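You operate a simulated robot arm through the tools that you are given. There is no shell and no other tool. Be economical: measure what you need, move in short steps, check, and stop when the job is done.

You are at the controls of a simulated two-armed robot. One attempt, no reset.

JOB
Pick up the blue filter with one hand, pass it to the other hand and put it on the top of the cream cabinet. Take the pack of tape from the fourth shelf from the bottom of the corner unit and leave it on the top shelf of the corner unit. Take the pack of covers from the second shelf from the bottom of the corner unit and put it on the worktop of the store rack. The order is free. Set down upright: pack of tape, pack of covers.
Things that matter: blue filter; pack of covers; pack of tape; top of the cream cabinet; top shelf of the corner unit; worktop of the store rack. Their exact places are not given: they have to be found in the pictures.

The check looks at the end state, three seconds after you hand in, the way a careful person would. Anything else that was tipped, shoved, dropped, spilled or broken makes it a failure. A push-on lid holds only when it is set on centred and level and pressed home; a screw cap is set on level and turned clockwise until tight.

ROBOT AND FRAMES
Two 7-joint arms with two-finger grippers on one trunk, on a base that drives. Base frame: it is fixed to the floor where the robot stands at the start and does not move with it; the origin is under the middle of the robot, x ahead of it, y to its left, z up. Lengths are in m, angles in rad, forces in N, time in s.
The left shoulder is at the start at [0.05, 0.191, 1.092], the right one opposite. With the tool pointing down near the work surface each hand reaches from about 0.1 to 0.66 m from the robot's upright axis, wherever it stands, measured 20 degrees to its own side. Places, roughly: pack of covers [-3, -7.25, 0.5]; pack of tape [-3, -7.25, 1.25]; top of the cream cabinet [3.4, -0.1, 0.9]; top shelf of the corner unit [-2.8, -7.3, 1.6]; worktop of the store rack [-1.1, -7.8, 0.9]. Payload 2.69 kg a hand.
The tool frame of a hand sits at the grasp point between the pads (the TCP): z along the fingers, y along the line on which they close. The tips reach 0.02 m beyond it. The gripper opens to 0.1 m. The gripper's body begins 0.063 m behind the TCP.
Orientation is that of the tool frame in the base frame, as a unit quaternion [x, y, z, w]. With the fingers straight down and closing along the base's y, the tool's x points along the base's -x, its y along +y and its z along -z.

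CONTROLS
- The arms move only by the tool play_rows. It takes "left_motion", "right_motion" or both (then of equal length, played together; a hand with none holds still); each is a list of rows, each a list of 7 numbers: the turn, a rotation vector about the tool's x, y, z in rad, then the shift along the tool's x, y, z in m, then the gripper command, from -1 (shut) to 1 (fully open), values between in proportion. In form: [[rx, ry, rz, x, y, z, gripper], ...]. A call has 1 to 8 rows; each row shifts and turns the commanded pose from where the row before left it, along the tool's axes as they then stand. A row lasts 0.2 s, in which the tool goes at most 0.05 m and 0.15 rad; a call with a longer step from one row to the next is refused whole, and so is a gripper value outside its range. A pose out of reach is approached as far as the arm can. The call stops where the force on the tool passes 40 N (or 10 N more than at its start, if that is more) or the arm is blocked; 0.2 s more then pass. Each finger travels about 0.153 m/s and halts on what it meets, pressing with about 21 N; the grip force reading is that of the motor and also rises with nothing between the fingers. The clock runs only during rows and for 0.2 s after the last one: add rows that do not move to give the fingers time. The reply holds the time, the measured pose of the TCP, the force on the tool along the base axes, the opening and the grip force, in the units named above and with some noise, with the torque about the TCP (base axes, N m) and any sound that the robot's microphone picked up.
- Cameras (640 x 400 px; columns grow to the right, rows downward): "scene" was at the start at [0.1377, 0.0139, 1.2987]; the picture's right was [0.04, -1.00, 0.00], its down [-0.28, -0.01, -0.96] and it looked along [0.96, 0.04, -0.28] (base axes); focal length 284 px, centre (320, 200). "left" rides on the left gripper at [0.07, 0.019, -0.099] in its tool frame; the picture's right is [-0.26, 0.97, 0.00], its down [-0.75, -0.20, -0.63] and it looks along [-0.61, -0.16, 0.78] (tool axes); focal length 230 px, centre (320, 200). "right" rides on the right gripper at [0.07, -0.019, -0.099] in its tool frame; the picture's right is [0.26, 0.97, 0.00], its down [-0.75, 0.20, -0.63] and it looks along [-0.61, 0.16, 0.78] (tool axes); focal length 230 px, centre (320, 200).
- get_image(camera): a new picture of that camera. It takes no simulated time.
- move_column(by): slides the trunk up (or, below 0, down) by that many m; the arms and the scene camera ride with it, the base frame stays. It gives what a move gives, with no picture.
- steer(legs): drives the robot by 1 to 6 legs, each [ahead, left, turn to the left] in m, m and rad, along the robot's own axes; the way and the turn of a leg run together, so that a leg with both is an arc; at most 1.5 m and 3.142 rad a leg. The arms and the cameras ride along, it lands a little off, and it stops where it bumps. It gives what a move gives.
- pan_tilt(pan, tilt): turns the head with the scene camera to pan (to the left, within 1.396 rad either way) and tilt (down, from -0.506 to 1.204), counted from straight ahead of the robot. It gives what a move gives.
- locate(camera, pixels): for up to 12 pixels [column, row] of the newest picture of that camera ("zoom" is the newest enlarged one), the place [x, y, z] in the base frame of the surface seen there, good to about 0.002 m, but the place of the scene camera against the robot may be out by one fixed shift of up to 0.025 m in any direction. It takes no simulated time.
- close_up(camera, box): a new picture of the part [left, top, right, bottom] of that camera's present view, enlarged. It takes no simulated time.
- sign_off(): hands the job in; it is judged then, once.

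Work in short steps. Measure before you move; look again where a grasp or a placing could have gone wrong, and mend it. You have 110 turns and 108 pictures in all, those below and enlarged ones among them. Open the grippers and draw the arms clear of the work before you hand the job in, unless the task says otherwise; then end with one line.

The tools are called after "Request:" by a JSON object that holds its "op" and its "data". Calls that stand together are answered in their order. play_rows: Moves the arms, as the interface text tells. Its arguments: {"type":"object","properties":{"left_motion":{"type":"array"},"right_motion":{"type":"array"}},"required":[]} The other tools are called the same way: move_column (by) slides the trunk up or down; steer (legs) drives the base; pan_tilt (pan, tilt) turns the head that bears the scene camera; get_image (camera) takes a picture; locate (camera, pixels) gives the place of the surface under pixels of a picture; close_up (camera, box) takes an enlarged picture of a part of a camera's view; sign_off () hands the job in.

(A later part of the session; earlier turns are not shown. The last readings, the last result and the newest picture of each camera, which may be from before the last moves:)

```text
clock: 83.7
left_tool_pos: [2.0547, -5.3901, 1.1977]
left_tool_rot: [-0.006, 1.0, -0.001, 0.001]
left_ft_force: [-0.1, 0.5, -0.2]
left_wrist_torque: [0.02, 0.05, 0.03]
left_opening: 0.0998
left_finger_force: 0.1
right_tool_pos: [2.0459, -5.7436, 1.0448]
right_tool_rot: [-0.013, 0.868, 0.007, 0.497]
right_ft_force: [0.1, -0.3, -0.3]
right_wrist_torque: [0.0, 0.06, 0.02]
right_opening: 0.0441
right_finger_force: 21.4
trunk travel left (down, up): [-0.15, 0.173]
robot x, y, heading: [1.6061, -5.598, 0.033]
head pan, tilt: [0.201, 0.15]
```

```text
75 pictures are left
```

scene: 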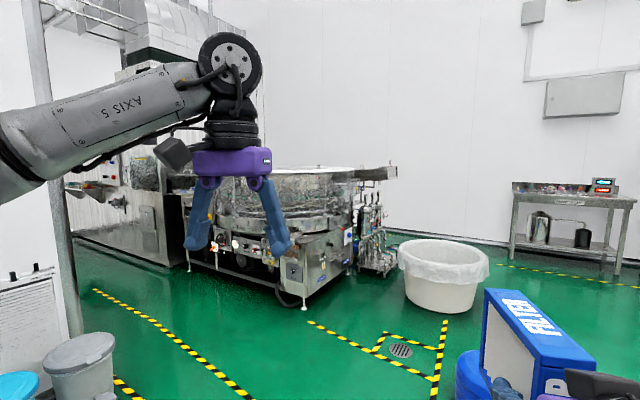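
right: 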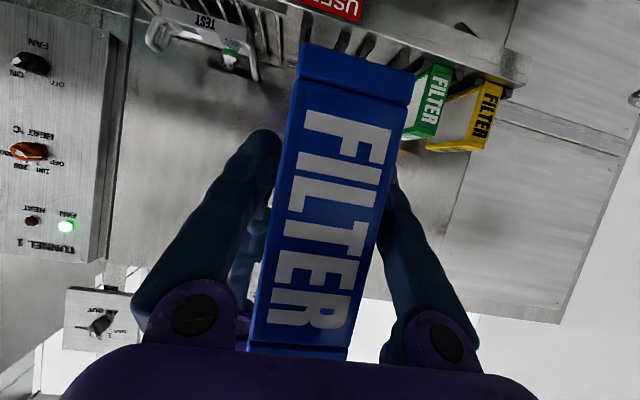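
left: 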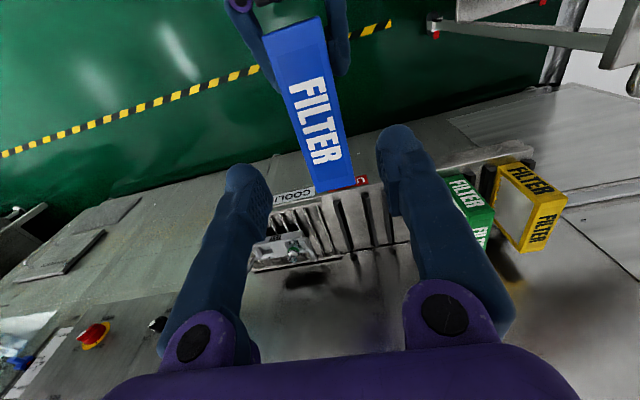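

The cream cabinet is visible at the far wall behind the column (pan 1.0 view, (242,200)). I locate obstacles in this view and again in the left view.

Request:
{"op": "locate", "data": {"camera": "scene", "pixels": [[300, 308], [188, 270], [405, 300], [110, 395], [470, 370], [95, 292], [160, 330], [440, 330], [80, 330]]}}

Request:
{"op": "pan_tilt", "data": {"pan": 1.0, "tilt": 0.15}}

Request:
{"op": "close_up", "data": {"camera": "scene", "box": [160, 100, 480, 300]}}

Request:
{"op": "get_image", "data": {"camera": "scene"}}

Request:
{"op": "locate", "data": {"camera": "scene", "pixels": [[235, 180], [245, 178], [228, 218], [255, 220], [320, 370], [355, 265], [365, 235], [335, 325], [430, 265], [340, 235], [210, 240], [385, 225]]}}

```text
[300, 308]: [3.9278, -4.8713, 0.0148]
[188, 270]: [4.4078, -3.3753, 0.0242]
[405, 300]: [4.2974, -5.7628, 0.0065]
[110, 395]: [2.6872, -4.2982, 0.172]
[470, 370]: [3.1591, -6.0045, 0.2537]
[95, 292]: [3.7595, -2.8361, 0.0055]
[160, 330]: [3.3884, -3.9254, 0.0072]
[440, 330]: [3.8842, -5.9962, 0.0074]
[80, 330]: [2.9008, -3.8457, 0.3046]
```

```text
clock: 84.8
left_tool_pos: [2.0557, -5.3895, 1.1988]
left_tool_rot: [-0.007, 1.0, -0.001, 0.0]
left_ft_force: [-0.4, 0.2, 0.0]
left_wrist_torque: [0.0, -0.01, 0.02]
left_opening: 0.1
left_finger_force: 0.1
right_tool_pos: [2.0469, -5.7438, 1.0447]
right_tool_rot: [-0.014, 0.868, 0.008, 0.497]
right_ft_force: [0.0, 0.3, -0.6]
right_wrist_torque: [0.0, 0.11, 0.01]
right_opening: 0.0439
right_finger_force: 21.2
trunk travel left (down, up): [-0.15, 0.173]
robot x, y, heading: [1.6061, -5.5987, 0.031]
head pan, tilt: [1.0, 0.15]
```

```text
2.00 times, centred on (320, 200) of scene
```

zoom: 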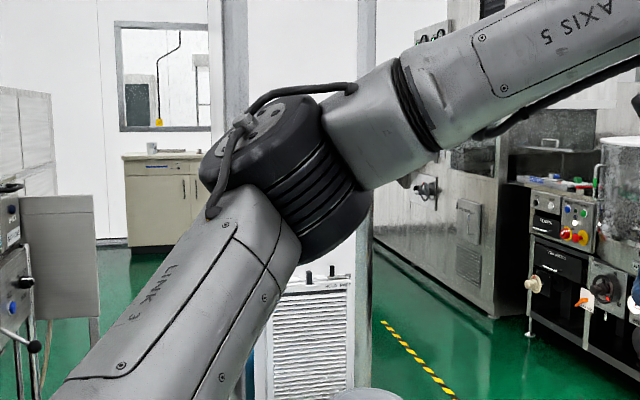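

```text
73 pictures are left
```

scene: 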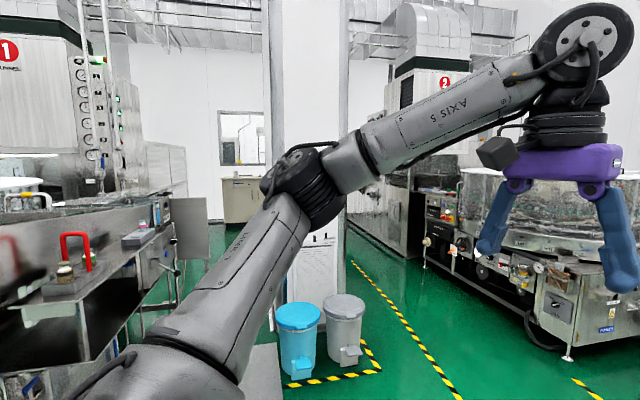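

```text
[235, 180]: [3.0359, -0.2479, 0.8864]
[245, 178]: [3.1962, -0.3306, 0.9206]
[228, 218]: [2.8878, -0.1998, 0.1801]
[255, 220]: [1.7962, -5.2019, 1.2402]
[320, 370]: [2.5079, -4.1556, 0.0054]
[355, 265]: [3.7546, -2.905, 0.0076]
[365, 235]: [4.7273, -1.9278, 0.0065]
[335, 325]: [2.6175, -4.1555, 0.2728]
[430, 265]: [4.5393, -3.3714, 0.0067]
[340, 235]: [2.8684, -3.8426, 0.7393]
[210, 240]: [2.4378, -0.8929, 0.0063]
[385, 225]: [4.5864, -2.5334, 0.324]
```

Two ways past the column are possible. I measure the left passage's width on the same picture, and the cabinet's extents.

Request:
{"op": "locate", "data": {"camera": "scene", "pixels": [[195, 215], [207, 225], [178, 255], [165, 295], [283, 345], [290, 270], [272, 320], [225, 240], [128, 330], [224, 215], [232, 181], [258, 180]]}}

```text
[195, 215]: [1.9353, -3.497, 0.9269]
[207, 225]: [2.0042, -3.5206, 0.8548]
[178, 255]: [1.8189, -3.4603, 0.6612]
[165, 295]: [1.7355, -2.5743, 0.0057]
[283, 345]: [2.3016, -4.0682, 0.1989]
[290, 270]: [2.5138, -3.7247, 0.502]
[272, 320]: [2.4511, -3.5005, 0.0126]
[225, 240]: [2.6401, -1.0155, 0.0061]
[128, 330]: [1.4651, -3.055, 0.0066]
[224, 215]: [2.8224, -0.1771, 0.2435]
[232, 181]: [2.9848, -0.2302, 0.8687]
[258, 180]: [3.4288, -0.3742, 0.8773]
```

The left passage is only ~0.5 m; the right one is ~1.3 m wide. I drive to its entry on the centre line and turn in.

Request:
{"op": "steer", "data": {"legs": [[0, 0, 0.11], [1.455, 0, 0], [0, 0, 1.115]]}}

Request:
{"op": "pan_tilt", "data": {"pan": 0.0, "tilt": 0.25}}

Request:
{"op": "get_image", "data": {"camera": "scene"}}

```text
clock: 95.5
left_tool_pos: [2.9618, -4.8798, 1.1985]
left_tool_rot: [-0.606, 0.795, -0.002, 0.001]
left_ft_force: [-0.3, 0.1, 0.6]
left_wrist_torque: [-0.01, 0.01, 0.03]
left_opening: 0.0999
left_finger_force: 0.1
right_tool_pos: [3.2993, -4.9868, 1.0444]
right_tool_rot: [-0.532, 0.685, 0.305, 0.393]
right_ft_force: [0.1, -0.6, 0.7]
right_wrist_torque: [-0.12, 0.04, 0.02]
right_opening: 0.0442
right_finger_force: 21.4
trunk travel left (down, up): [-0.15, 0.173]
robot x, y, heading: [3.0369, -5.3706, 1.318]
head pan, tilt: [1.0, 0.15]
```

```text
clock: 96.7
left_tool_pos: [2.9624, -4.8799, 1.1974]
left_tool_rot: [-0.606, 0.796, -0.001, 0.001]
left_ft_force: [0.2, -0.2, -0.1]
left_wrist_torque: [0.01, 0.01, -0.03]
left_opening: 0.1002
left_finger_force: 0.0
right_tool_pos: [3.2987, -4.9893, 1.0442]
right_tool_rot: [-0.532, 0.686, 0.304, 0.393]
right_ft_force: [0.0, -0.6, -0.2]
right_wrist_torque: [-0.08, 0.01, -0.02]
right_opening: 0.0441
right_finger_force: 20.7
trunk travel left (down, up): [-0.15, 0.173]
robot x, y, heading: [3.0414, -5.3728, 1.324]
head pan, tilt: [0.0, 0.25]
```

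```text
72 pictures are left
```

scene: 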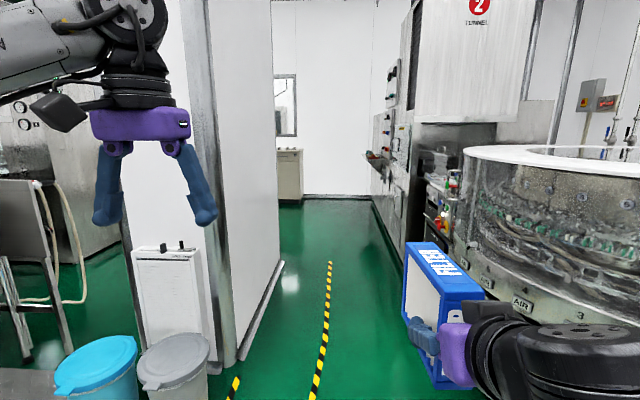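

There's a partition wall on the left side of the passage. I measure its base and the right-hand machine's.

Request:
{"op": "locate", "data": {"camera": "scene", "pixels": [[242, 358], [283, 262], [318, 380], [330, 265], [372, 200], [400, 250], [390, 225], [288, 148], [300, 150], [290, 200], [330, 198], [212, 340]]}}

```text
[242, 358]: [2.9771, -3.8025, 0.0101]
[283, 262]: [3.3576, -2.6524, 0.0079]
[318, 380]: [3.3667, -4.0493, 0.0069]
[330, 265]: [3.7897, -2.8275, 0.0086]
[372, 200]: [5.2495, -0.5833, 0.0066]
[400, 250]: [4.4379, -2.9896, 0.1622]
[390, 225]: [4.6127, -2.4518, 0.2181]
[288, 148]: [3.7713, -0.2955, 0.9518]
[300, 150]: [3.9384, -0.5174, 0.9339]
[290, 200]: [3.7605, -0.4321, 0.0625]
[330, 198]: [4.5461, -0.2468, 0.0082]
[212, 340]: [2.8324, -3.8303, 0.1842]
```

The passage is ~1.13 m and the left elbow sticks out ~0.5 m. I stretch the left arm forward to draw the elbow in and then measure both elbows.

Request:
{"op": "play_rows", "data": {"left_motion": [[0, 0, 0, -0.02, -0.015, 0.012, 1], [0, 0, 0, -0.02, -0.015, 0.012, 1], [0, 0, 0, -0.02, -0.015, 0.012, 1], [0, 0, 0, -0.02, -0.015, 0.012, 1], [0, 0, 0, -0.02, -0.015, 0.012, 1], [0, 0, 0, -0.02, -0.015, 0.012, 1], [0, 0, 0, -0.02, -0.015, 0.012, 1], [0, 0, 0, 0, 0, 0, 1]]}}

Request:
{"op": "pan_tilt", "data": {"pan": 1.0, "tilt": 0.4}}

Request:
{"op": "get_image", "data": {"camera": "scene"}}

Request:
{"op": "pan_tilt", "data": {"pan": -1.0, "tilt": 0.4}}

Request:
{"op": "get_image", "data": {"camera": "scene"}}

```text
clock: 98.5
left_tool_pos: [3.1024, -4.7731, 1.114]
left_tool_rot: [-0.606, 0.795, 0.0, 0.0]
left_ft_force: [0.0, 0.0, 0.9]
left_wrist_torque: [0.02, 0.02, 0.03]
left_opening: 0.1
left_finger_force: 0.1
right_tool_pos: [3.2987, -4.9874, 1.0448]
right_tool_rot: [-0.533, 0.685, 0.304, 0.393]
right_ft_force: [-1.3, -0.1, 0.4]
right_wrist_torque: [-0.08, 0.0, -0.02]
right_opening: 0.0443
right_finger_force: 21.3
trunk travel left (down, up): [-0.15, 0.173]
robot x, y, heading: [3.0353, -5.3708, 1.324]
head pan, tilt: [0.0, 0.25]
```

```text
clock: 99.8
left_tool_pos: [3.1016, -4.7733, 1.1145]
left_tool_rot: [-0.606, 0.795, 0.0, 0.0]
left_ft_force: [0.3, -0.4, 0.6]
left_wrist_torque: [0.02, -0.03, -0.05]
left_opening: 0.1
left_finger_force: 0.1
right_tool_pos: [3.2994, -4.9871, 1.0444]
right_tool_rot: [-0.533, 0.685, 0.305, 0.392]
right_ft_force: [-0.5, -0.1, -0.2]
right_wrist_torque: [-0.13, 0.01, 0.0]
right_opening: 0.044
right_finger_force: 20.5
trunk travel left (down, up): [-0.15, 0.173]
robot x, y, heading: [3.0379, -5.3741, 1.321]
head pan, tilt: [1.0, 0.4]
```

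```text
71 pictures are left
```

scene: 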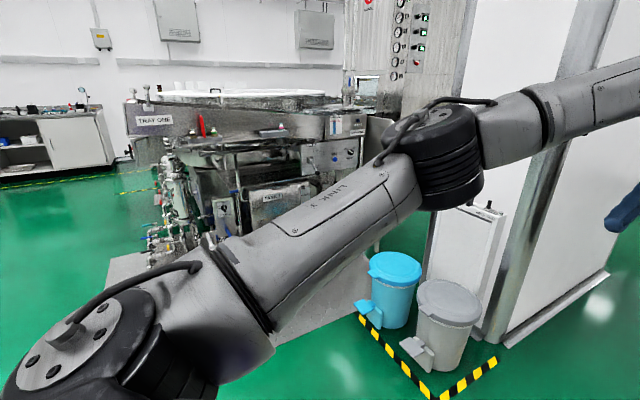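

```text
clock: 101.7
left_tool_pos: [3.1029, -4.774, 1.1134]
left_tool_rot: [-0.606, 0.795, -0.001, 0.0]
left_ft_force: [0.1, 0.4, -0.1]
left_wrist_torque: [0.04, 0.0, -0.05]
left_opening: 0.1
left_finger_force: 0.1
right_tool_pos: [3.2985, -4.9881, 1.0442]
right_tool_rot: [-0.533, 0.686, 0.305, 0.392]
right_ft_force: [-0.9, -0.3, 0.5]
right_wrist_torque: [-0.08, 0.01, -0.02]
right_opening: 0.044
right_finger_force: 20.4
trunk travel left (down, up): [-0.15, 0.173]
robot x, y, heading: [3.0368, -5.3714, 1.324]
head pan, tilt: [-1.0, 0.4]
```

```text
70 pictures are left
```

scene: 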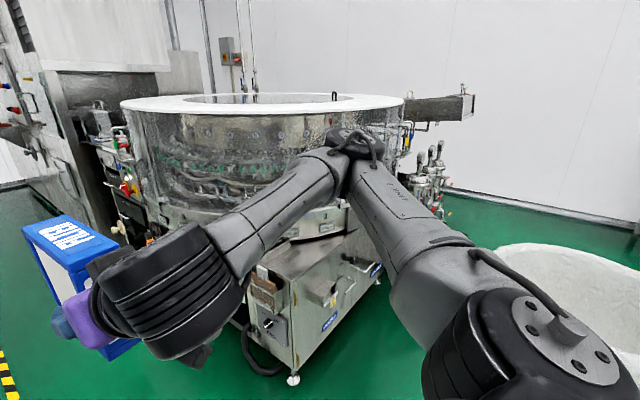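

I locate the right elbow and the machine flank from this picture.

Request:
{"op": "locate", "data": {"camera": "scene", "pixels": [[355, 150], [340, 160], [365, 165], [290, 375], [130, 160], [125, 105], [110, 175], [340, 200], [60, 210]]}}

Request:
{"op": "pan_tilt", "data": {"pan": 1.0, "tilt": 0.4}}

Request:
{"op": "get_image", "data": {"camera": "scene"}}

Request:
{"op": "locate", "data": {"camera": "scene", "pixels": [[440, 150], [460, 200], [400, 180], [520, 130], [425, 110], [510, 340]]}}

```text
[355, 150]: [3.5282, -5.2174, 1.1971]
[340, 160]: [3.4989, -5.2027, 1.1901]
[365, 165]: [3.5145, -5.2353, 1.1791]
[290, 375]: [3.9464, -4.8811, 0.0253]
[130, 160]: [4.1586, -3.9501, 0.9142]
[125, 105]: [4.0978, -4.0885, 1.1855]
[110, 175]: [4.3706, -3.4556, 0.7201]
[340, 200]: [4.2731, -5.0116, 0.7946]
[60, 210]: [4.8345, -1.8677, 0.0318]
```

```text
clock: 103.7
left_tool_pos: [3.1015, -4.7734, 1.1147]
left_tool_rot: [-0.606, 0.796, -0.001, 0.0]
left_ft_force: [-0.2, -0.6, -0.1]
left_wrist_torque: [0.01, 0.02, 0.02]
left_opening: 0.0999
left_finger_force: 0.0
right_tool_pos: [3.2987, -4.9878, 1.0434]
right_tool_rot: [-0.532, 0.685, 0.305, 0.393]
right_ft_force: [-0.1, -0.5, 1.0]
right_wrist_torque: [-0.13, 0.04, 0.04]
right_opening: 0.0443
right_finger_force: 21.0
trunk travel left (down, up): [-0.15, 0.173]
robot x, y, heading: [3.0356, -5.3707, 1.317]
head pan, tilt: [1.0, 0.4]
```

```text
69 pictures are left
```

scene: 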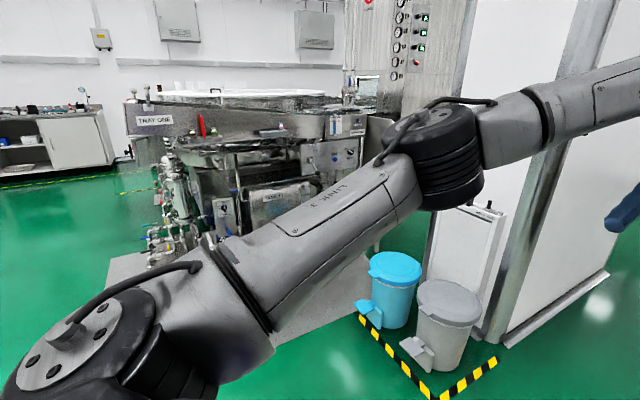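

```text
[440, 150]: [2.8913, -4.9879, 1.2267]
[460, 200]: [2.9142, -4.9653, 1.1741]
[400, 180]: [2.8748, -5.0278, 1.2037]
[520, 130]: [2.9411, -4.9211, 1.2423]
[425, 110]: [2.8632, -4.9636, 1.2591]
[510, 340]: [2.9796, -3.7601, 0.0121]
```

Left elbow now reaches ~0.32 m, right ~0.5 m; I'm already near the line that fits (bounds -0.43…+0.70). I align the heading and drive 1.4 m.

Request:
{"op": "steer", "data": {"legs": [[0, 0, -0.069], [1.4, 0.03, 0]]}}

Request:
{"op": "pan_tilt", "data": {"pan": 0.3, "tilt": 0.25}}

Request:
{"op": "get_image", "data": {"camera": "scene"}}

```text
clock: 110.8
left_tool_pos: [3.4932, -3.502, 1.1144]
left_tool_rot: [-0.59, 0.807, -0.001, 0.0]
left_ft_force: [0.3, 1.1, 0.7]
left_wrist_torque: [0.01, 0.01, 0.0]
left_opening: 0.0999
left_finger_force: 0.1
right_tool_pos: [3.6825, -3.7227, 1.0445]
right_tool_rot: [-0.52, 0.695, 0.298, 0.398]
right_ft_force: [0.4, 0.6, -0.1]
right_wrist_torque: [-0.09, 0.02, 0.02]
right_opening: 0.044
right_finger_force: 20.9
trunk travel left (down, up): [-0.15, 0.173]
robot x, y, heading: [3.4076, -4.0995, 1.286]
head pan, tilt: [1.0, 0.4]
```

```text
clock: 111.8
left_tool_pos: [3.4927, -3.4998, 1.1128]
left_tool_rot: [-0.591, 0.806, 0.0, 0.001]
left_ft_force: [-0.2, -0.1, 0.4]
left_wrist_torque: [-0.02, -0.02, -0.04]
left_opening: 0.1
left_finger_force: 0.0
right_tool_pos: [3.6821, -3.7232, 1.0447]
right_tool_rot: [-0.519, 0.696, 0.296, 0.399]
right_ft_force: [0.2, 0.1, -0.1]
right_wrist_torque: [-0.1, 0.05, -0.02]
right_opening: 0.0441
right_finger_force: 21.1
trunk travel left (down, up): [-0.15, 0.173]
robot x, y, heading: [3.4037, -4.097, 1.285]
head pan, tilt: [0.3, 0.25]
```

```text
68 pictures are left
```

scene: 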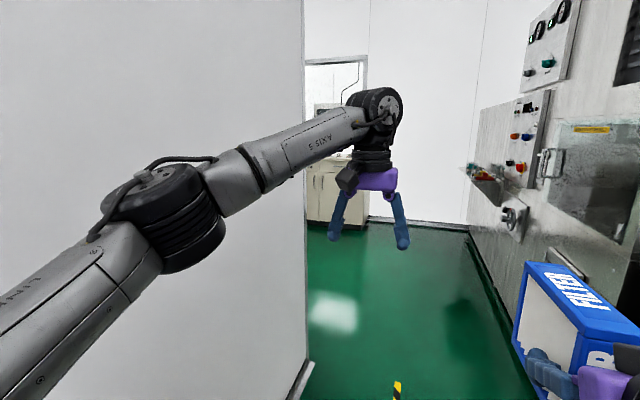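

Centred well. I measure the protrusion on the right wall (485,178) and the partition's end.

Request:
{"op": "locate", "data": {"camera": "scene", "pixels": [[485, 178], [470, 170], [510, 225], [308, 370], [300, 380], [497, 290], [470, 240], [545, 150], [320, 165], [335, 160], [350, 222], [315, 218]]}}

```text
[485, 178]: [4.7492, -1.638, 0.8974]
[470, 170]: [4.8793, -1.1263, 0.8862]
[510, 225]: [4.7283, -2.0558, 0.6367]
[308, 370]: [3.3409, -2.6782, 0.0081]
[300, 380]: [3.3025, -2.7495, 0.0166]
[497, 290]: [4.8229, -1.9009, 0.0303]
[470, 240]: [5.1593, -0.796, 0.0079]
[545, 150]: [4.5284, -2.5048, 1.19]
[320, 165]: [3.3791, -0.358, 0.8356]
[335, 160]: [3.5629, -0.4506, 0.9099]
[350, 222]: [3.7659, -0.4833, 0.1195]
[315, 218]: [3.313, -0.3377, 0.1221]
```

The partition ends at about (3.34, -2.68). I drive 1.7 m on along the passage, then check.

Request:
{"op": "steer", "data": {"legs": [[0, 0, -0.03], [0.85, 0.02, 0], [0.85, 0.02, 0]]}}

Request:
{"op": "pan_tilt", "data": {"pan": 0.5, "tilt": 0.35}}

Request:
{"op": "get_image", "data": {"camera": "scene"}}

```text
clock: 120.7
left_tool_pos: [3.9914, -1.8931, 1.1134]
left_tool_rot: [-0.577, 0.817, -0.001, 0.0]
left_ft_force: [0.3, -0.5, -0.8]
left_wrist_torque: [-0.01, -0.01, 0.03]
left_opening: 0.1001
left_finger_force: 0.1
right_tool_pos: [4.1728, -2.122, 1.045]
right_tool_rot: [-0.507, 0.705, 0.289, 0.404]
right_ft_force: [-0.3, 0.8, -0.4]
right_wrist_torque: [-0.06, 0.05, 0.03]
right_opening: 0.044
right_finger_force: 20.3
trunk travel left (down, up): [-0.15, 0.173]
robot x, y, heading: [3.8817, -2.4847, 1.25]
head pan, tilt: [0.3, 0.25]
```

```text
clock: 121.5
left_tool_pos: [3.9928, -1.8938, 1.1144]
left_tool_rot: [-0.577, 0.817, 0.0, -0.001]
left_ft_force: [0.4, -0.1, -0.5]
left_wrist_torque: [0.03, 0.02, 0.03]
left_opening: 0.1
left_finger_force: 0.1
right_tool_pos: [4.1736, -2.1214, 1.0441]
right_tool_rot: [-0.507, 0.704, 0.291, 0.404]
right_ft_force: [0.1, 0.1, 0.5]
right_wrist_torque: [-0.09, 0.06, 0.01]
right_opening: 0.0442
right_finger_force: 21.1
trunk travel left (down, up): [-0.15, 0.173]
robot x, y, heading: [3.8837, -2.4857, 1.247]
head pan, tilt: [0.499, 0.351]
```

```text
67 pictures are left
```

scene: 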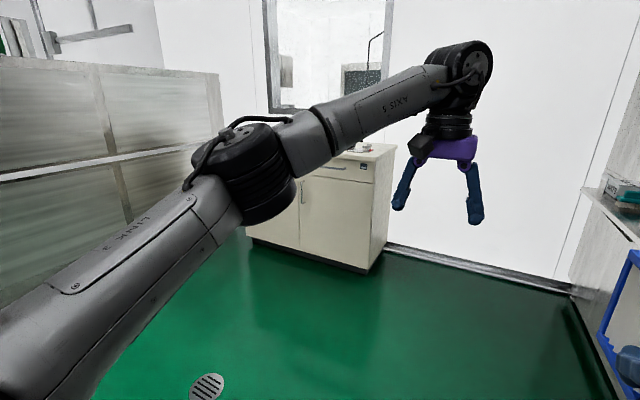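

The cabinet stands free with its right side visible; something sits on top near (360,148). I measure its corners.

Request:
{"op": "locate", "data": {"camera": "scene", "pixels": [[374, 161], [393, 147], [330, 162], [362, 146], [368, 271], [252, 232], [385, 155], [345, 153], [362, 152]]}}

Request:
{"op": "close_up", "data": {"camera": "scene", "box": [230, 120, 420, 240]}}

```text
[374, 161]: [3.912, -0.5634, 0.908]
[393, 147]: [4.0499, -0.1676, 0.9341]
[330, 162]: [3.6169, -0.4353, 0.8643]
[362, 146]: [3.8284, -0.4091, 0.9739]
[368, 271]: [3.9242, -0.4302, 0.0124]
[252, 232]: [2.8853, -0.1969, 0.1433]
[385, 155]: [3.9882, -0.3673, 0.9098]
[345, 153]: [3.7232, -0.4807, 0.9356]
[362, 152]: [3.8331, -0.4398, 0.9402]
```

```text
3.33 times, centred on (325, 180) of scene
```

zoom: 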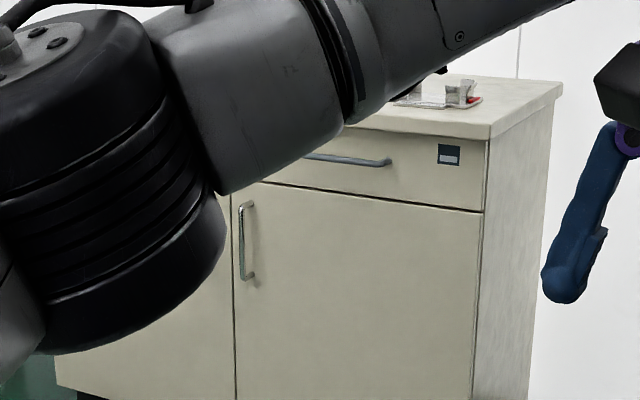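

The top carries a small tray near its right front. Before placing I want a closer look; I check the left panels' position and first retract the left hand.

Request:
{"op": "locate", "data": {"camera": "scene", "pixels": [[215, 80], [217, 140], [130, 200], [140, 330], [160, 300], [207, 385]]}}

Request:
{"op": "steer", "data": {"legs": [[0.4, 0.3, 0], [0.2, 0.4, 0]]}}

Request:
{"op": "play_rows", "data": {"left_motion": [[0, 0, 0, 0.03, 0.015, -0.012, 1], [0, 0, 0, 0.03, 0.015, -0.012, 1], [0, 0, 0, 0.03, 0.015, -0.012, 1], [0, 0, 0, 0.03, 0.015, -0.012, 1], [0, 0, 0, 0.03, 0.015, -0.012, 1], [0, 0, 0, 0.03, 0.015, -0.012, 1], [0, 0, 0, 0, 0, 0, 1]]}}

Request:
{"op": "pan_tilt", "data": {"pan": 0.0, "tilt": 0.3}}

Request:
{"op": "get_image", "data": {"camera": "scene"}}

```text
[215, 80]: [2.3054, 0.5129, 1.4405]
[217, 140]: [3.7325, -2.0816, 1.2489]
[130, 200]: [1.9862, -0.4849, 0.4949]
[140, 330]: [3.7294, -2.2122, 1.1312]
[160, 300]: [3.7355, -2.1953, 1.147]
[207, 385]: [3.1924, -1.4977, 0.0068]
```

```text
clock: 128.3
left_tool_pos: [3.5326, -1.1071, 1.1145]
left_tool_rot: [-0.571, 0.821, 0.0, 0.0]
left_ft_force: [0.2, 0.7, 0.3]
left_wrist_torque: [0.01, 0.01, -0.01]
left_opening: 0.0997
left_finger_force: 0.2
right_tool_pos: [3.7114, -1.337, 1.0441]
right_tool_rot: [-0.503, 0.707, 0.287, 0.405]
right_ft_force: [0.9, 0.2, 0.1]
right_wrist_torque: [-0.09, 0.03, 0.0]
right_opening: 0.0442
right_finger_force: 20.9
trunk travel left (down, up): [-0.15, 0.173]
robot x, y, heading: [3.4192, -1.6976, 1.237]
head pan, tilt: [0.499, 0.351]
```

```text
clock: 129.9
left_tool_pos: [3.3853, -1.2444, 1.1851]
left_tool_rot: [-0.572, 0.82, -0.001, 0.0]
left_ft_force: [-1.0, -1.2, -0.3]
left_wrist_torque: [-0.02, -0.03, 0.0]
left_opening: 0.1003
left_finger_force: 0.2
right_tool_pos: [3.7119, -1.3375, 1.0454]
right_tool_rot: [-0.502, 0.708, 0.287, 0.406]
right_ft_force: [0.4, 0.4, -0.4]
right_wrist_torque: [-0.06, 0.04, -0.04]
right_opening: 0.044
right_finger_force: 21.0
trunk travel left (down, up): [-0.15, 0.173]
robot x, y, heading: [3.416, -1.6991, 1.232]
head pan, tilt: [0.499, 0.351]
```

```text
clock: 130.8
left_tool_pos: [3.3872, -1.2437, 1.1857]
left_tool_rot: [-0.571, 0.821, 0.0, -0.001]
left_ft_force: [0.1, 0.2, 0.6]
left_wrist_torque: [0.01, -0.01, 0.0]
left_opening: 0.0998
left_finger_force: 0.0
right_tool_pos: [3.7113, -1.3383, 1.0436]
right_tool_rot: [-0.502, 0.707, 0.288, 0.406]
right_ft_force: [0.3, 0.2, -0.4]
right_wrist_torque: [-0.08, 0.02, 0.0]
right_opening: 0.0441
right_finger_force: 20.7
trunk travel left (down, up): [-0.15, 0.173]
robot x, y, heading: [3.4202, -1.6973, 1.237]
head pan, tilt: [0.0, 0.3]
```

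```text
65 pictures are left
```

scene: 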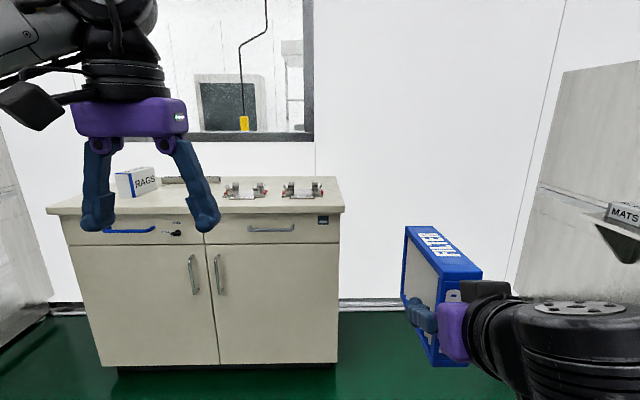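

Good view of the top: a RAGS box at left, two clamps at right. I zoom and look for free surface.

Request:
{"op": "close_up", "data": {"camera": "scene", "box": [40, 140, 360, 260]}}

Request:
{"op": "locate", "data": {"camera": "scene", "pixels": [[160, 205], [165, 195], [225, 196], [240, 209], [338, 206], [330, 182], [185, 184], [165, 180], [130, 197], [270, 200], [310, 202], [50, 213]]}}

```text
2.00 times, centred on (200, 200) of scene
```

zoom: 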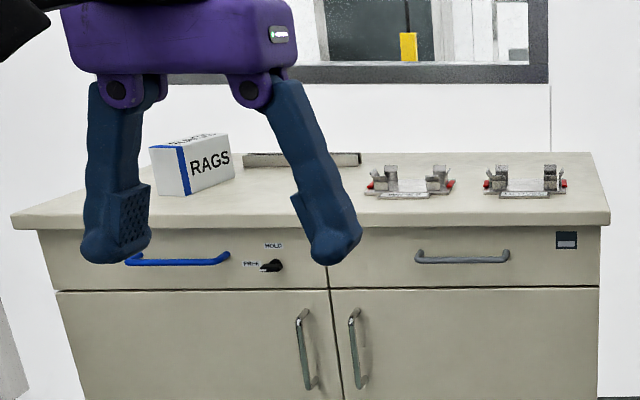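

```text
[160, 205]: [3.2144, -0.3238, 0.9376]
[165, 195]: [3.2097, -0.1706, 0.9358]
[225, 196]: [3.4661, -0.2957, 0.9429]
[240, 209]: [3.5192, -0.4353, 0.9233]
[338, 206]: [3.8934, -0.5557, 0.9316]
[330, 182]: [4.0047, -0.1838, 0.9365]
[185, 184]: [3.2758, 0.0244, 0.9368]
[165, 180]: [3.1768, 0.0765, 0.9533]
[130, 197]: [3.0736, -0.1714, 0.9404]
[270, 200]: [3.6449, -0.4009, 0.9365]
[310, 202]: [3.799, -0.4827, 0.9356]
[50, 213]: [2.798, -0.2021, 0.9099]
```

Top surface z≈0.932; free gap between the RAGS box (u≈3.05) and the left clamp (u≈3.39), middle at about (3.317, -0.20). I drive so the right hand comes in front of that spot.

Request:
{"op": "steer", "data": {"legs": [[0, 0, 0.022], [0.2, 0.714, 0], [0.44, 0, 0]]}}

Request:
{"op": "pan_tilt", "data": {"pan": -0.15, "tilt": 0.55}}

Request:
{"op": "get_image", "data": {"camera": "scene"}}

Request:
{"op": "get_image", "data": {"camera": "right"}}

```text
clock: 140.1
left_tool_pos: [2.9205, -0.4076, 1.1858]
left_tool_rot: [-0.574, 0.819, 0.0, 0.0]
left_ft_force: [0.5, 0.3, 0.1]
left_wrist_torque: [0.02, 0.02, 0.02]
left_opening: 0.1
left_finger_force: 0.0
right_tool_pos: [3.2463, -0.5019, 1.0446]
right_tool_rot: [-0.504, 0.706, 0.288, 0.405]
right_ft_force: [0.3, -0.2, 0.0]
right_wrist_torque: [-0.09, 0.02, -0.01]
right_opening: 0.044
right_finger_force: 21.3
trunk travel left (down, up): [-0.15, 0.173]
robot x, y, heading: [2.9539, -0.8626, 1.24]
head pan, tilt: [0.0, 0.3]
```

```text
clock: 140.9
left_tool_pos: [2.9214, -0.4087, 1.1856]
left_tool_rot: [-0.574, 0.819, 0.0, 0.0]
left_ft_force: [0.0, -1.2, -0.4]
left_wrist_torque: [0.02, 0.0, -0.02]
left_opening: 0.1
left_finger_force: 0.0
right_tool_pos: [3.2462, -0.5013, 1.0447]
right_tool_rot: [-0.504, 0.706, 0.288, 0.405]
right_ft_force: [-0.4, 0.3, 0.4]
right_wrist_torque: [-0.09, 0.02, 0.05]
right_opening: 0.0444
right_finger_force: 21.2
trunk travel left (down, up): [-0.15, 0.173]
robot x, y, heading: [2.9536, -0.8639, 1.243]
head pan, tilt: [-0.15, 0.55]
```

```text
63 pictures are left
```

scene: 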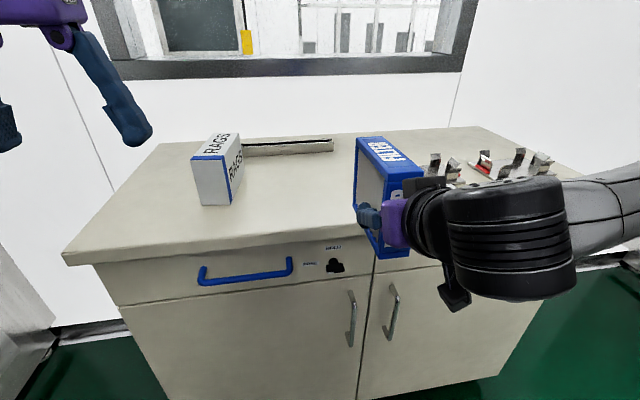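

```text
62 pictures are left
```

right: 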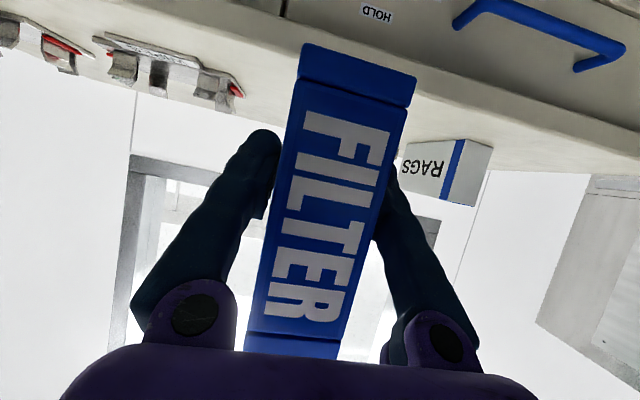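

I check the gap between RAGS and the clamps from this closer view before going in.

Request:
{"op": "locate", "data": {"camera": "scene", "pixels": [[244, 180], [232, 203], [300, 195], [330, 148], [250, 153], [432, 160], [330, 225], [340, 180], [250, 240]]}}

Request:
{"op": "steer", "data": {"legs": [[0.13, 0.02, 0]]}}

```text
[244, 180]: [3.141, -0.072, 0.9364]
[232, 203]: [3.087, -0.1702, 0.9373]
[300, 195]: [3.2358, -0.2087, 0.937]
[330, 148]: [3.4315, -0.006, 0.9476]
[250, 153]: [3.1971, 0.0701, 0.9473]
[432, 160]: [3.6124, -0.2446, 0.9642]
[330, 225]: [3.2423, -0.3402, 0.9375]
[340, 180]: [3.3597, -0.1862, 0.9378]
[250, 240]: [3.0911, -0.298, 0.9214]
```

```text
clock: 142.2
left_tool_pos: [2.943, -0.2784, 1.1848]
left_tool_rot: [-0.575, 0.818, -0.001, 0.001]
left_ft_force: [0.3, 0.7, 0.3]
left_wrist_torque: [-0.04, 0.01, 0.03]
left_opening: 0.0998
left_finger_force: 0.1
right_tool_pos: [3.2695, -0.3714, 1.0432]
right_tool_rot: [-0.506, 0.705, 0.289, 0.404]
right_ft_force: [0.6, 0.5, 0.5]
right_wrist_torque: [-0.09, 0.03, -0.04]
right_opening: 0.0443
right_finger_force: 21.2
trunk travel left (down, up): [-0.15, 0.173]
robot x, y, heading: [2.9762, -0.7346, 1.245]
head pan, tilt: [-0.15, 0.55]
```

I extend the right hand 0.14 m forward over the spot and lower to about 1 cm above the surface.

Request:
{"op": "play_rows", "data": {"right_motion": [[0, 0, 0, -0.01745, 0.0023, 0.03, -1], [0, 0, 0, -0.01745, 0.0023, 0.03, -1], [0, 0, 0, -0.01745, 0.0023, 0.03, -1], [0, 0, 0, -0.01745, 0.0023, 0.03, -1], [0, 0, 0, 0.0225, 0, 0.013, -1], [0, 0, 0, 0.0225, 0, 0.013, -1], [0, 0, 0, 0, 0, 0, -1]]}}

Request:
{"op": "get_image", "data": {"camera": "scene"}}

```text
clock: 143.8
left_tool_pos: [2.9416, -0.2805, 1.1859]
left_tool_rot: [-0.575, 0.818, -0.001, 0.001]
left_ft_force: [-0.5, -0.5, -0.1]
left_wrist_torque: [-0.03, 0.03, -0.03]
left_opening: 0.1
left_finger_force: 0.1
right_tool_pos: [3.3032, -0.236, 0.9913]
right_tool_rot: [-0.506, 0.705, 0.289, 0.403]
right_ft_force: [0.7, 0.2, -0.6]
right_wrist_torque: [-0.13, 0.02, -0.02]
right_opening: 0.0439
right_finger_force: 20.9
trunk travel left (down, up): [-0.15, 0.173]
robot x, y, heading: [2.9776, -0.7305, 1.242]
head pan, tilt: [-0.15, 0.55]
```

```text
61 pictures are left
```

scene: 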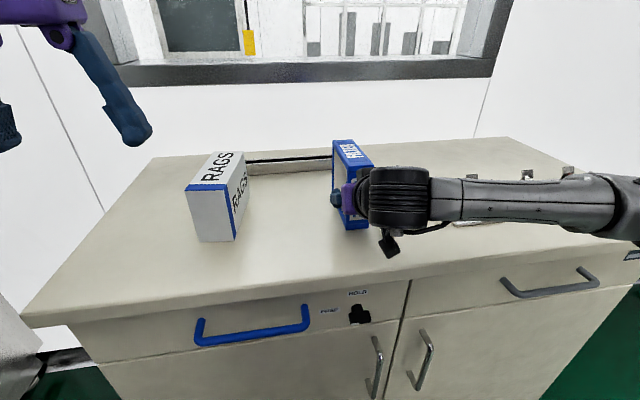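

In the gap, about 1.3 cm up. I lower in small steps and watch the force.

Request:
{"op": "play_rows", "data": {"right_motion": [[0, 0, 0, 0.0043, 0, 0.0025, -1], [0, 0, 0, 0.0043, 0, 0.0025, -1], [0, 0, 0, 0.0022, 0, 0.0013, -1], [0, 0, 0, 0, 0, 0, -1]]}}

Request:
{"op": "close_up", "data": {"camera": "scene", "box": [280, 120, 440, 260]}}

```text
clock: 144.8
left_tool_pos: [2.9422, -0.2815, 1.1853]
left_tool_rot: [-0.575, 0.818, 0.001, 0.002]
left_ft_force: [-0.7, -0.2, 0.6]
left_wrist_torque: [-0.04, 0.02, 0.01]
left_opening: 0.1004
left_finger_force: 0.1
right_tool_pos: [3.3032, -0.2367, 0.9836]
right_tool_rot: [-0.505, 0.703, 0.293, 0.406]
right_ft_force: [-1.3, -3.3, 20.2]
right_wrist_torque: [0.21, -0.09, -0.01]
right_opening: 0.044
right_finger_force: 20.7
trunk travel left (down, up): [-0.15, 0.173]
robot x, y, heading: [2.9816, -0.739, 1.243]
head pan, tilt: [-0.15, 0.55]
```

```text
2.86 times, centred on (360, 190) of scene
```

zoom: 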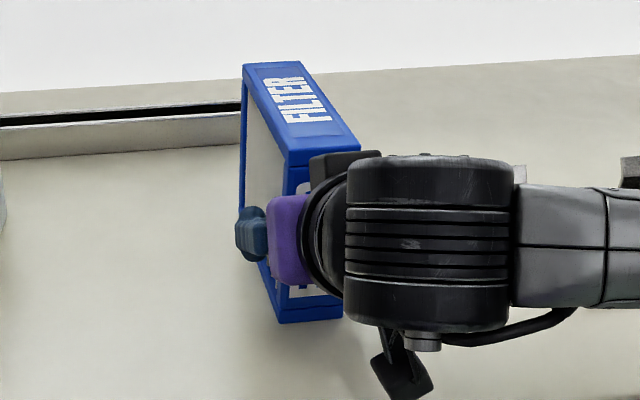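

Contact (20 N up). I relieve slightly, open, and withdraw back along the fingers.

Request:
{"op": "play_rows", "data": {"right_motion": [[0, 0, 0, -0.0022, 0, -0.0013, -1], [0, 0, 0, 0, 0, 0, 0.4], [0, 0, 0, 0, 0, 0, 0.4], [0, 0, 0, 0, 0, -0.03, 0.4], [0, 0, 0, 0, 0, -0.04, 0.4], [0, 0, 0, 0, 0, -0.04, 0.4], [0, 0, 0, 0, 0, -0.04, 0.4], [0, 0, 0, 0, 0, 0, 0.4]]}}

Request:
{"op": "get_image", "data": {"camera": "scene"}}

Request:
{"op": "get_image", "data": {"camera": "right"}}

```text
clock: 146.6
left_tool_pos: [2.9429, -0.2797, 1.1845]
left_tool_rot: [-0.576, 0.818, 0.0, 0.0]
left_ft_force: [-0.5, 0.1, -0.1]
left_wrist_torque: [0.03, 0.04, 0.0]
left_opening: 0.0999
left_finger_force: 0.0
right_tool_pos: [3.2636, -0.3597, 1.0536]
right_tool_rot: [-0.506, 0.706, 0.289, 0.404]
right_ft_force: [-1.2, -0.2, -0.1]
right_wrist_torque: [-0.02, -0.04, 0.03]
right_opening: 0.0697
right_finger_force: 0.1
trunk travel left (down, up): [-0.15, 0.173]
robot x, y, heading: [2.979, -0.7334, 1.246]
head pan, tilt: [-0.15, 0.55]
```

```text
59 pictures are left
```

scene: 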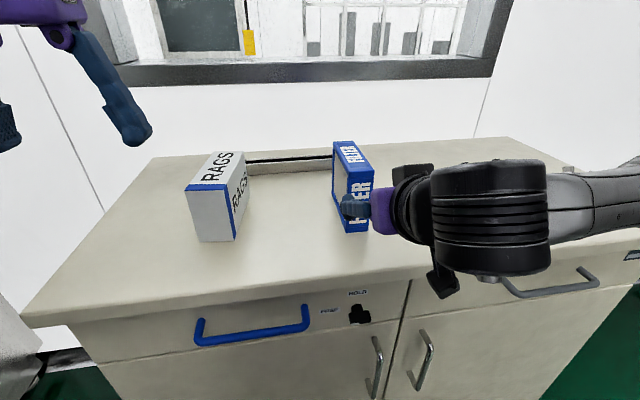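

```text
58 pictures are left
```

right: 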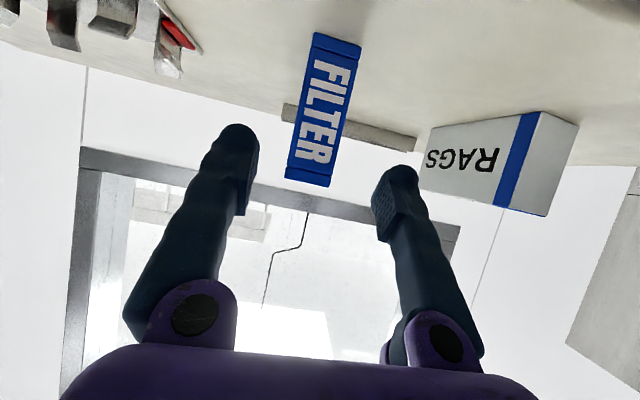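

The filter stands upright and free. I back away from the cabinet, then stretch the left arm again for the passage.

Request:
{"op": "steer", "data": {"legs": [[-0.6, 0, 0], [-0.2, -0.9, 0], [-0.3, -0.35, 0], [-0.27, -0.17, 0]]}}

Request:
{"op": "play_rows", "data": {"left_motion": [[0, 0, 0, -0.03, -0.015, 0.012, 1], [0, 0, 0, -0.03, -0.015, 0.012, 1], [0, 0, 0, -0.03, -0.015, 0.012, 1], [0, 0, 0, -0.03, -0.015, 0.012, 1], [0, 0, 0, -0.03, -0.015, 0.012, 1], [0, 0, 0, -0.03, -0.015, 0.012, 1], [0, 0, 0, 0, 0, 0, 1]]}}

Request:
{"op": "pan_tilt", "data": {"pan": 1.0, "tilt": 0.4}}

Request:
{"op": "get_image", "data": {"camera": "scene"}}

```text
clock: 162.9
left_tool_pos: [3.8489, -2.0581, 1.1855]
left_tool_rot: [-0.565, 0.825, 0.0, 0.001]
left_ft_force: [-0.9, 0.6, -0.3]
left_wrist_torque: [-0.04, -0.03, 0.01]
left_opening: 0.0999
left_finger_force: 0.0
right_tool_pos: [4.1668, -2.1452, 1.0533]
right_tool_rot: [-0.496, 0.712, 0.284, 0.408]
right_ft_force: [1.2, -0.9, 0.6]
right_wrist_torque: [0.0, 0.03, -0.02]
right_opening: 0.0698
right_finger_force: 0.0
trunk travel left (down, up): [-0.15, 0.173]
robot x, y, heading: [3.8724, -2.5118, 1.219]
head pan, tilt: [-0.15, 0.55]
```

```text
clock: 164.6
left_tool_pos: [3.9973, -1.921, 1.1168]
left_tool_rot: [-0.565, 0.825, 0.0, 0.001]
left_ft_force: [0.2, -0.8, -0.2]
left_wrist_torque: [-0.01, -0.01, -0.04]
left_opening: 0.1001
left_finger_force: 0.1
right_tool_pos: [4.166, -2.1439, 1.0541]
right_tool_rot: [-0.497, 0.711, 0.283, 0.407]
right_ft_force: [0.0, -0.4, -0.2]
right_wrist_torque: [-0.01, 0.01, 0.0]
right_opening: 0.07
right_finger_force: 0.2
trunk travel left (down, up): [-0.15, 0.173]
robot x, y, heading: [3.8738, -2.5129, 1.222]
head pan, tilt: [-0.15, 0.55]
```

```text
clock: 165.9
left_tool_pos: [3.9963, -1.9206, 1.1159]
left_tool_rot: [-0.564, 0.826, -0.001, 0.0]
left_ft_force: [-0.2, -0.9, -0.4]
left_wrist_torque: [0.02, -0.02, -0.01]
left_opening: 0.0999
left_finger_force: 0.0
right_tool_pos: [4.1668, -2.1441, 1.0542]
right_tool_rot: [-0.497, 0.711, 0.284, 0.408]
right_ft_force: [0.0, 0.1, -0.7]
right_wrist_torque: [0.01, -0.03, 0.0]
right_opening: 0.0699
right_finger_force: 0.0
trunk travel left (down, up): [-0.15, 0.173]
robot x, y, heading: [3.872, -2.5162, 1.22]
head pan, tilt: [1.0, 0.4]
```

```text
57 pictures are left
```

scene: 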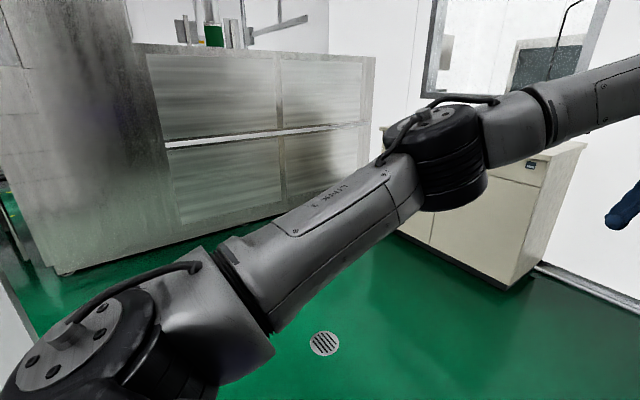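

Pose suits the passage line. I square up and reverse 1.45 m.

Request:
{"op": "steer", "data": {"legs": [[0, 0, 0.032], [-1.45, -0.02, 0]]}}

```text
clock: 173.4
left_tool_pos: [3.5481, -3.2901, 1.1174]
left_tool_rot: [-0.586, 0.811, -0.001, -0.001]
left_ft_force: [0.1, -0.8, 0.1]
left_wrist_torque: [0.03, 0.01, -0.04]
left_opening: 0.1003
left_finger_force: 0.1
right_tool_pos: [3.7278, -3.5038, 1.0544]
right_tool_rot: [-0.514, 0.699, 0.294, 0.401]
right_ft_force: [-0.8, -0.2, -0.4]
right_wrist_torque: [-0.01, 0.0, -0.02]
right_opening: 0.0701
right_finger_force: 0.0
trunk travel left (down, up): [-0.15, 0.173]
robot x, y, heading: [3.4498, -3.8844, 1.267]
head pan, tilt: [1.0, 0.4]
```

On the line. I reverse out, turn around left, and drive west past the machines to about (-0.8, -5.6).

Request:
{"op": "steer", "data": {"legs": [[-1.4, 0, 0], [0, 0, 1.97], [1.28, 0, 0], [1.28, 0, 0], [1.28, 0, 0]]}}

Request:
{"op": "pan_tilt", "data": {"pan": 0.7, "tilt": 0.2}}

Request:
{"op": "get_image", "data": {"camera": "scene"}}

```text
clock: 203.4
left_tool_pos: [-1.3542, -5.9116, 1.1166]
left_tool_rot: [0.998, 0.055, 0.001, 0.0]
left_ft_force: [-0.7, 0.1, 0.8]
left_wrist_torque: [-0.01, 0.0, 0.01]
left_opening: 0.1001
left_finger_force: 0.1
right_tool_pos: [-1.2366, -5.6577, 1.0532]
right_tool_rot: [0.866, 0.056, -0.496, 0.032]
right_ft_force: [0.0, 0.4, -0.4]
right_wrist_torque: [-0.04, 0.0, 0.03]
right_opening: 0.0701
right_finger_force: 0.1
trunk travel left (down, up): [-0.15, 0.173]
robot x, y, heading: [-0.7687, -5.7485, -3.013]
head pan, tilt: [1.0, 0.4]
```

```text
clock: 204.2
left_tool_pos: [-1.3547, -5.9113, 1.1168]
left_tool_rot: [0.998, 0.055, 0.0, -0.001]
left_ft_force: [0.5, -0.2, 0.4]
left_wrist_torque: [0.01, 0.05, 0.0]
left_opening: 0.1
left_finger_force: 0.1
right_tool_pos: [-1.2349, -5.6568, 1.0535]
right_tool_rot: [0.866, 0.057, -0.496, 0.032]
right_ft_force: [0.2, -0.7, -0.3]
right_wrist_torque: [0.01, -0.06, 0.02]
right_opening: 0.0701
right_finger_force: 0.1
trunk travel left (down, up): [-0.15, 0.173]
robot x, y, heading: [-0.7702, -5.7451, -3.015]
head pan, tilt: [0.7, 0.201]
```

```text
56 pictures are left
```

scene: 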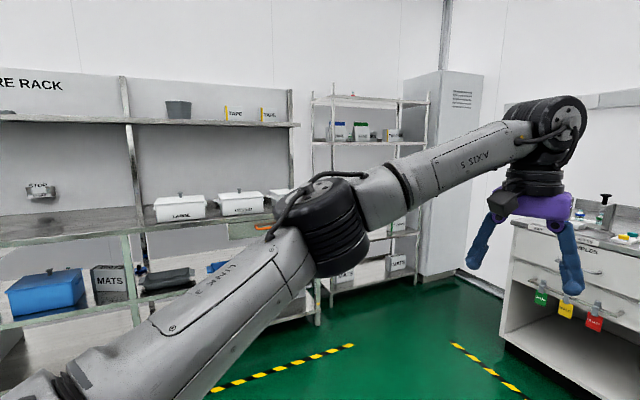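

The corner unit is ahead-left between the store rack and the bench. I locate its posts, the shelves and the bench end.

Request:
{"op": "locate", "data": {"camera": "scene", "pixels": [[313, 100], [425, 105], [317, 320], [417, 270], [340, 140], [385, 140], [500, 325], [512, 240], [290, 125], [293, 310], [455, 345], [352, 345]]}}

Request:
{"op": "close_up", "data": {"camera": "scene", "box": [290, 80, 450, 300]}}

```text
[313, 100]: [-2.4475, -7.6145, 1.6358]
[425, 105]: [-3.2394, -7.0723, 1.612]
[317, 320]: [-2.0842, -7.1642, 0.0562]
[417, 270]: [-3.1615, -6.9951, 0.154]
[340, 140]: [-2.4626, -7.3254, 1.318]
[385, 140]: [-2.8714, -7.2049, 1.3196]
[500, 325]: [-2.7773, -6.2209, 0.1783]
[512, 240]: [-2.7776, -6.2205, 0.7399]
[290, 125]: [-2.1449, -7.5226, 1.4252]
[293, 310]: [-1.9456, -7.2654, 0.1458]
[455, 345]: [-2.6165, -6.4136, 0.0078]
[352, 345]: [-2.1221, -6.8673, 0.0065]
```

```text
1.82 times, centred on (370, 190) of scene
```

zoom: 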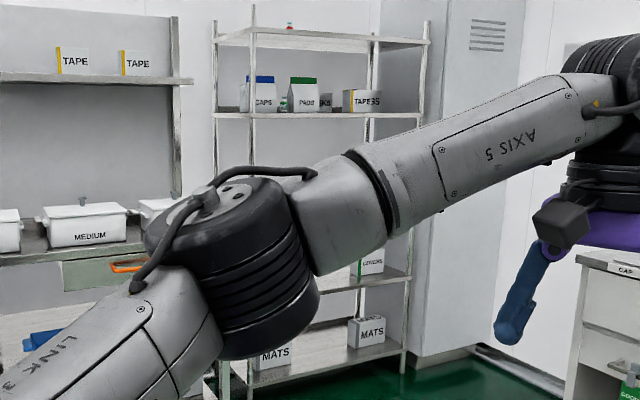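

I turn to face the unit (heading -1.88) and drive diagonally to ~1.1 m in front of it, retract the left hand, and look.

Request:
{"op": "steer", "data": {"legs": [[0, 0, 1.135], [0.3, -0.6, 0], [0.55, -0.569, 0]]}}

Request:
{"op": "play_rows", "data": {"left_motion": [[0, 0, 0, 0.03, 0.02, -0.012, 1], [0, 0, 0, 0.03, 0.02, -0.012, 1], [0, 0, 0, 0.03, 0.02, -0.012, 1], [0, 0, 0, 0.03, 0.02, -0.012, 1], [0, 0, 0, 0.03, 0.02, -0.012, 1], [0, 0, 0, 0.03, 0.02, -0.012, 1], [0, 0, 0, 0, 0, 0, 1]]}}

Request:
{"op": "pan_tilt", "data": {"pan": -0.2, "tilt": 0.15}}

Request:
{"op": "get_image", "data": {"camera": "scene"}}

```text
clock: 218.0
left_tool_pos: [-2.2133, -6.8397, 1.117]
left_tool_rot: [0.799, 0.601, -0.001, -0.001]
left_ft_force: [-0.2, -0.2, 0.5]
left_wrist_torque: [0.01, -0.01, -0.02]
left_opening: 0.0999
left_finger_force: 0.0
right_tool_pos: [-2.4026, -6.6319, 1.0535]
right_tool_rot: [0.688, 0.529, -0.394, 0.303]
right_ft_force: [0.6, -0.1, 0.3]
right_wrist_torque: [0.0, -0.02, 0.01]
right_opening: 0.07
right_finger_force: 0.1
trunk travel left (down, up): [-0.15, 0.173]
robot x, y, heading: [-2.1426, -6.2396, -1.835]
head pan, tilt: [0.7, 0.201]
```

```text
clock: 219.6
left_tool_pos: [-2.0484, -6.6986, 1.1887]
left_tool_rot: [0.799, 0.601, 0.0, 0.0]
left_ft_force: [-0.9, 0.5, -1.0]
left_wrist_torque: [0.0, 0.0, -0.01]
left_opening: 0.1001
left_finger_force: 0.1
right_tool_pos: [-2.4023, -6.6329, 1.054]
right_tool_rot: [0.689, 0.528, -0.395, 0.302]
right_ft_force: [0.7, -0.8, 0.8]
right_wrist_torque: [0.02, -0.01, 0.03]
right_opening: 0.07
right_finger_force: 0.0
trunk travel left (down, up): [-0.15, 0.173]
robot x, y, heading: [-2.1422, -6.2378, -1.832]
head pan, tilt: [0.7, 0.201]
```

```text
clock: 220.8
left_tool_pos: [-2.0475, -6.6981, 1.1892]
left_tool_rot: [0.8, 0.601, -0.001, -0.001]
left_ft_force: [0.4, 0.1, -0.6]
left_wrist_torque: [0.01, -0.01, -0.01]
left_opening: 0.0997
left_finger_force: 0.0
right_tool_pos: [-2.4038, -6.6324, 1.0535]
right_tool_rot: [0.689, 0.528, -0.395, 0.302]
right_ft_force: [0.4, 0.1, -0.5]
right_wrist_torque: [0.02, 0.01, 0.02]
right_opening: 0.0702
right_finger_force: 0.1
trunk travel left (down, up): [-0.15, 0.173]
robot x, y, heading: [-2.1453, -6.2397, -1.832]
head pan, tilt: [-0.201, 0.15]
```

```text
54 pictures are left
```

scene: 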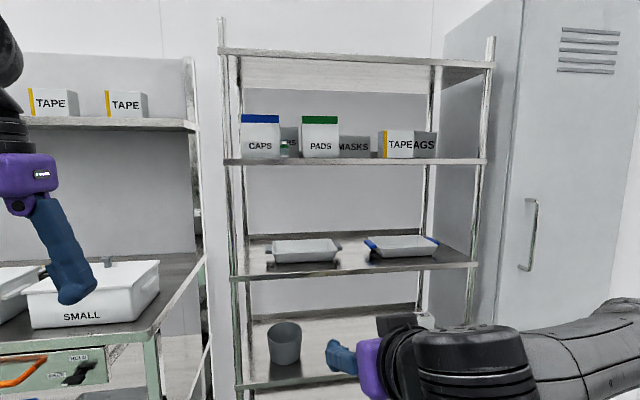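

Clear view: TAPE stands at front of the fourth shelf at (398,145), other boxes behind it. I zoom and measure.

Request:
{"op": "close_up", "data": {"camera": "scene", "box": [330, 40, 510, 180]}}

Request:
{"op": "locate", "data": {"camera": "zoom", "pixels": [[175, 325], [195, 380], [275, 375], [300, 400], [290, 335], [375, 335], [330, 360], [190, 330], [292, 392], [200, 415], [420, 420], [180, 395]]}}

Request:
{"op": "locate", "data": {"camera": "scene", "pixels": [[380, 133], [412, 132], [380, 157], [412, 157], [433, 150], [410, 131], [485, 162], [240, 162], [360, 150], [225, 55], [490, 68], [400, 162]]}}

```text
2.86 times, centred on (420, 110) of scene
```

zoom: 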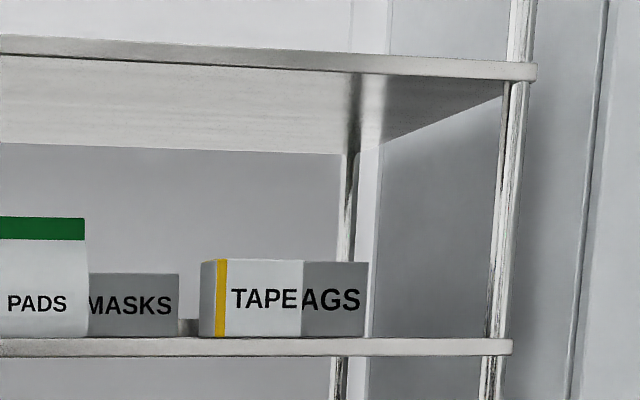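

```text
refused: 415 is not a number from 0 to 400
```

```text
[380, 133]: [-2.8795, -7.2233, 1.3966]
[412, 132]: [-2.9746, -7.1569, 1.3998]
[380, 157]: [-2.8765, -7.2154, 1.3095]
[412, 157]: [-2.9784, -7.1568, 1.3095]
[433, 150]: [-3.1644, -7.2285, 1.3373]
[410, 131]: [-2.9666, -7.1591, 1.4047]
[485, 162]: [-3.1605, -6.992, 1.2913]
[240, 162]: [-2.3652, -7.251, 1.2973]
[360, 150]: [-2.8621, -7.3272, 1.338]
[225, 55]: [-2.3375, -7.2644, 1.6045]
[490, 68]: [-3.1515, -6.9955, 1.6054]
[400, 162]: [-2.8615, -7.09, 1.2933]
```

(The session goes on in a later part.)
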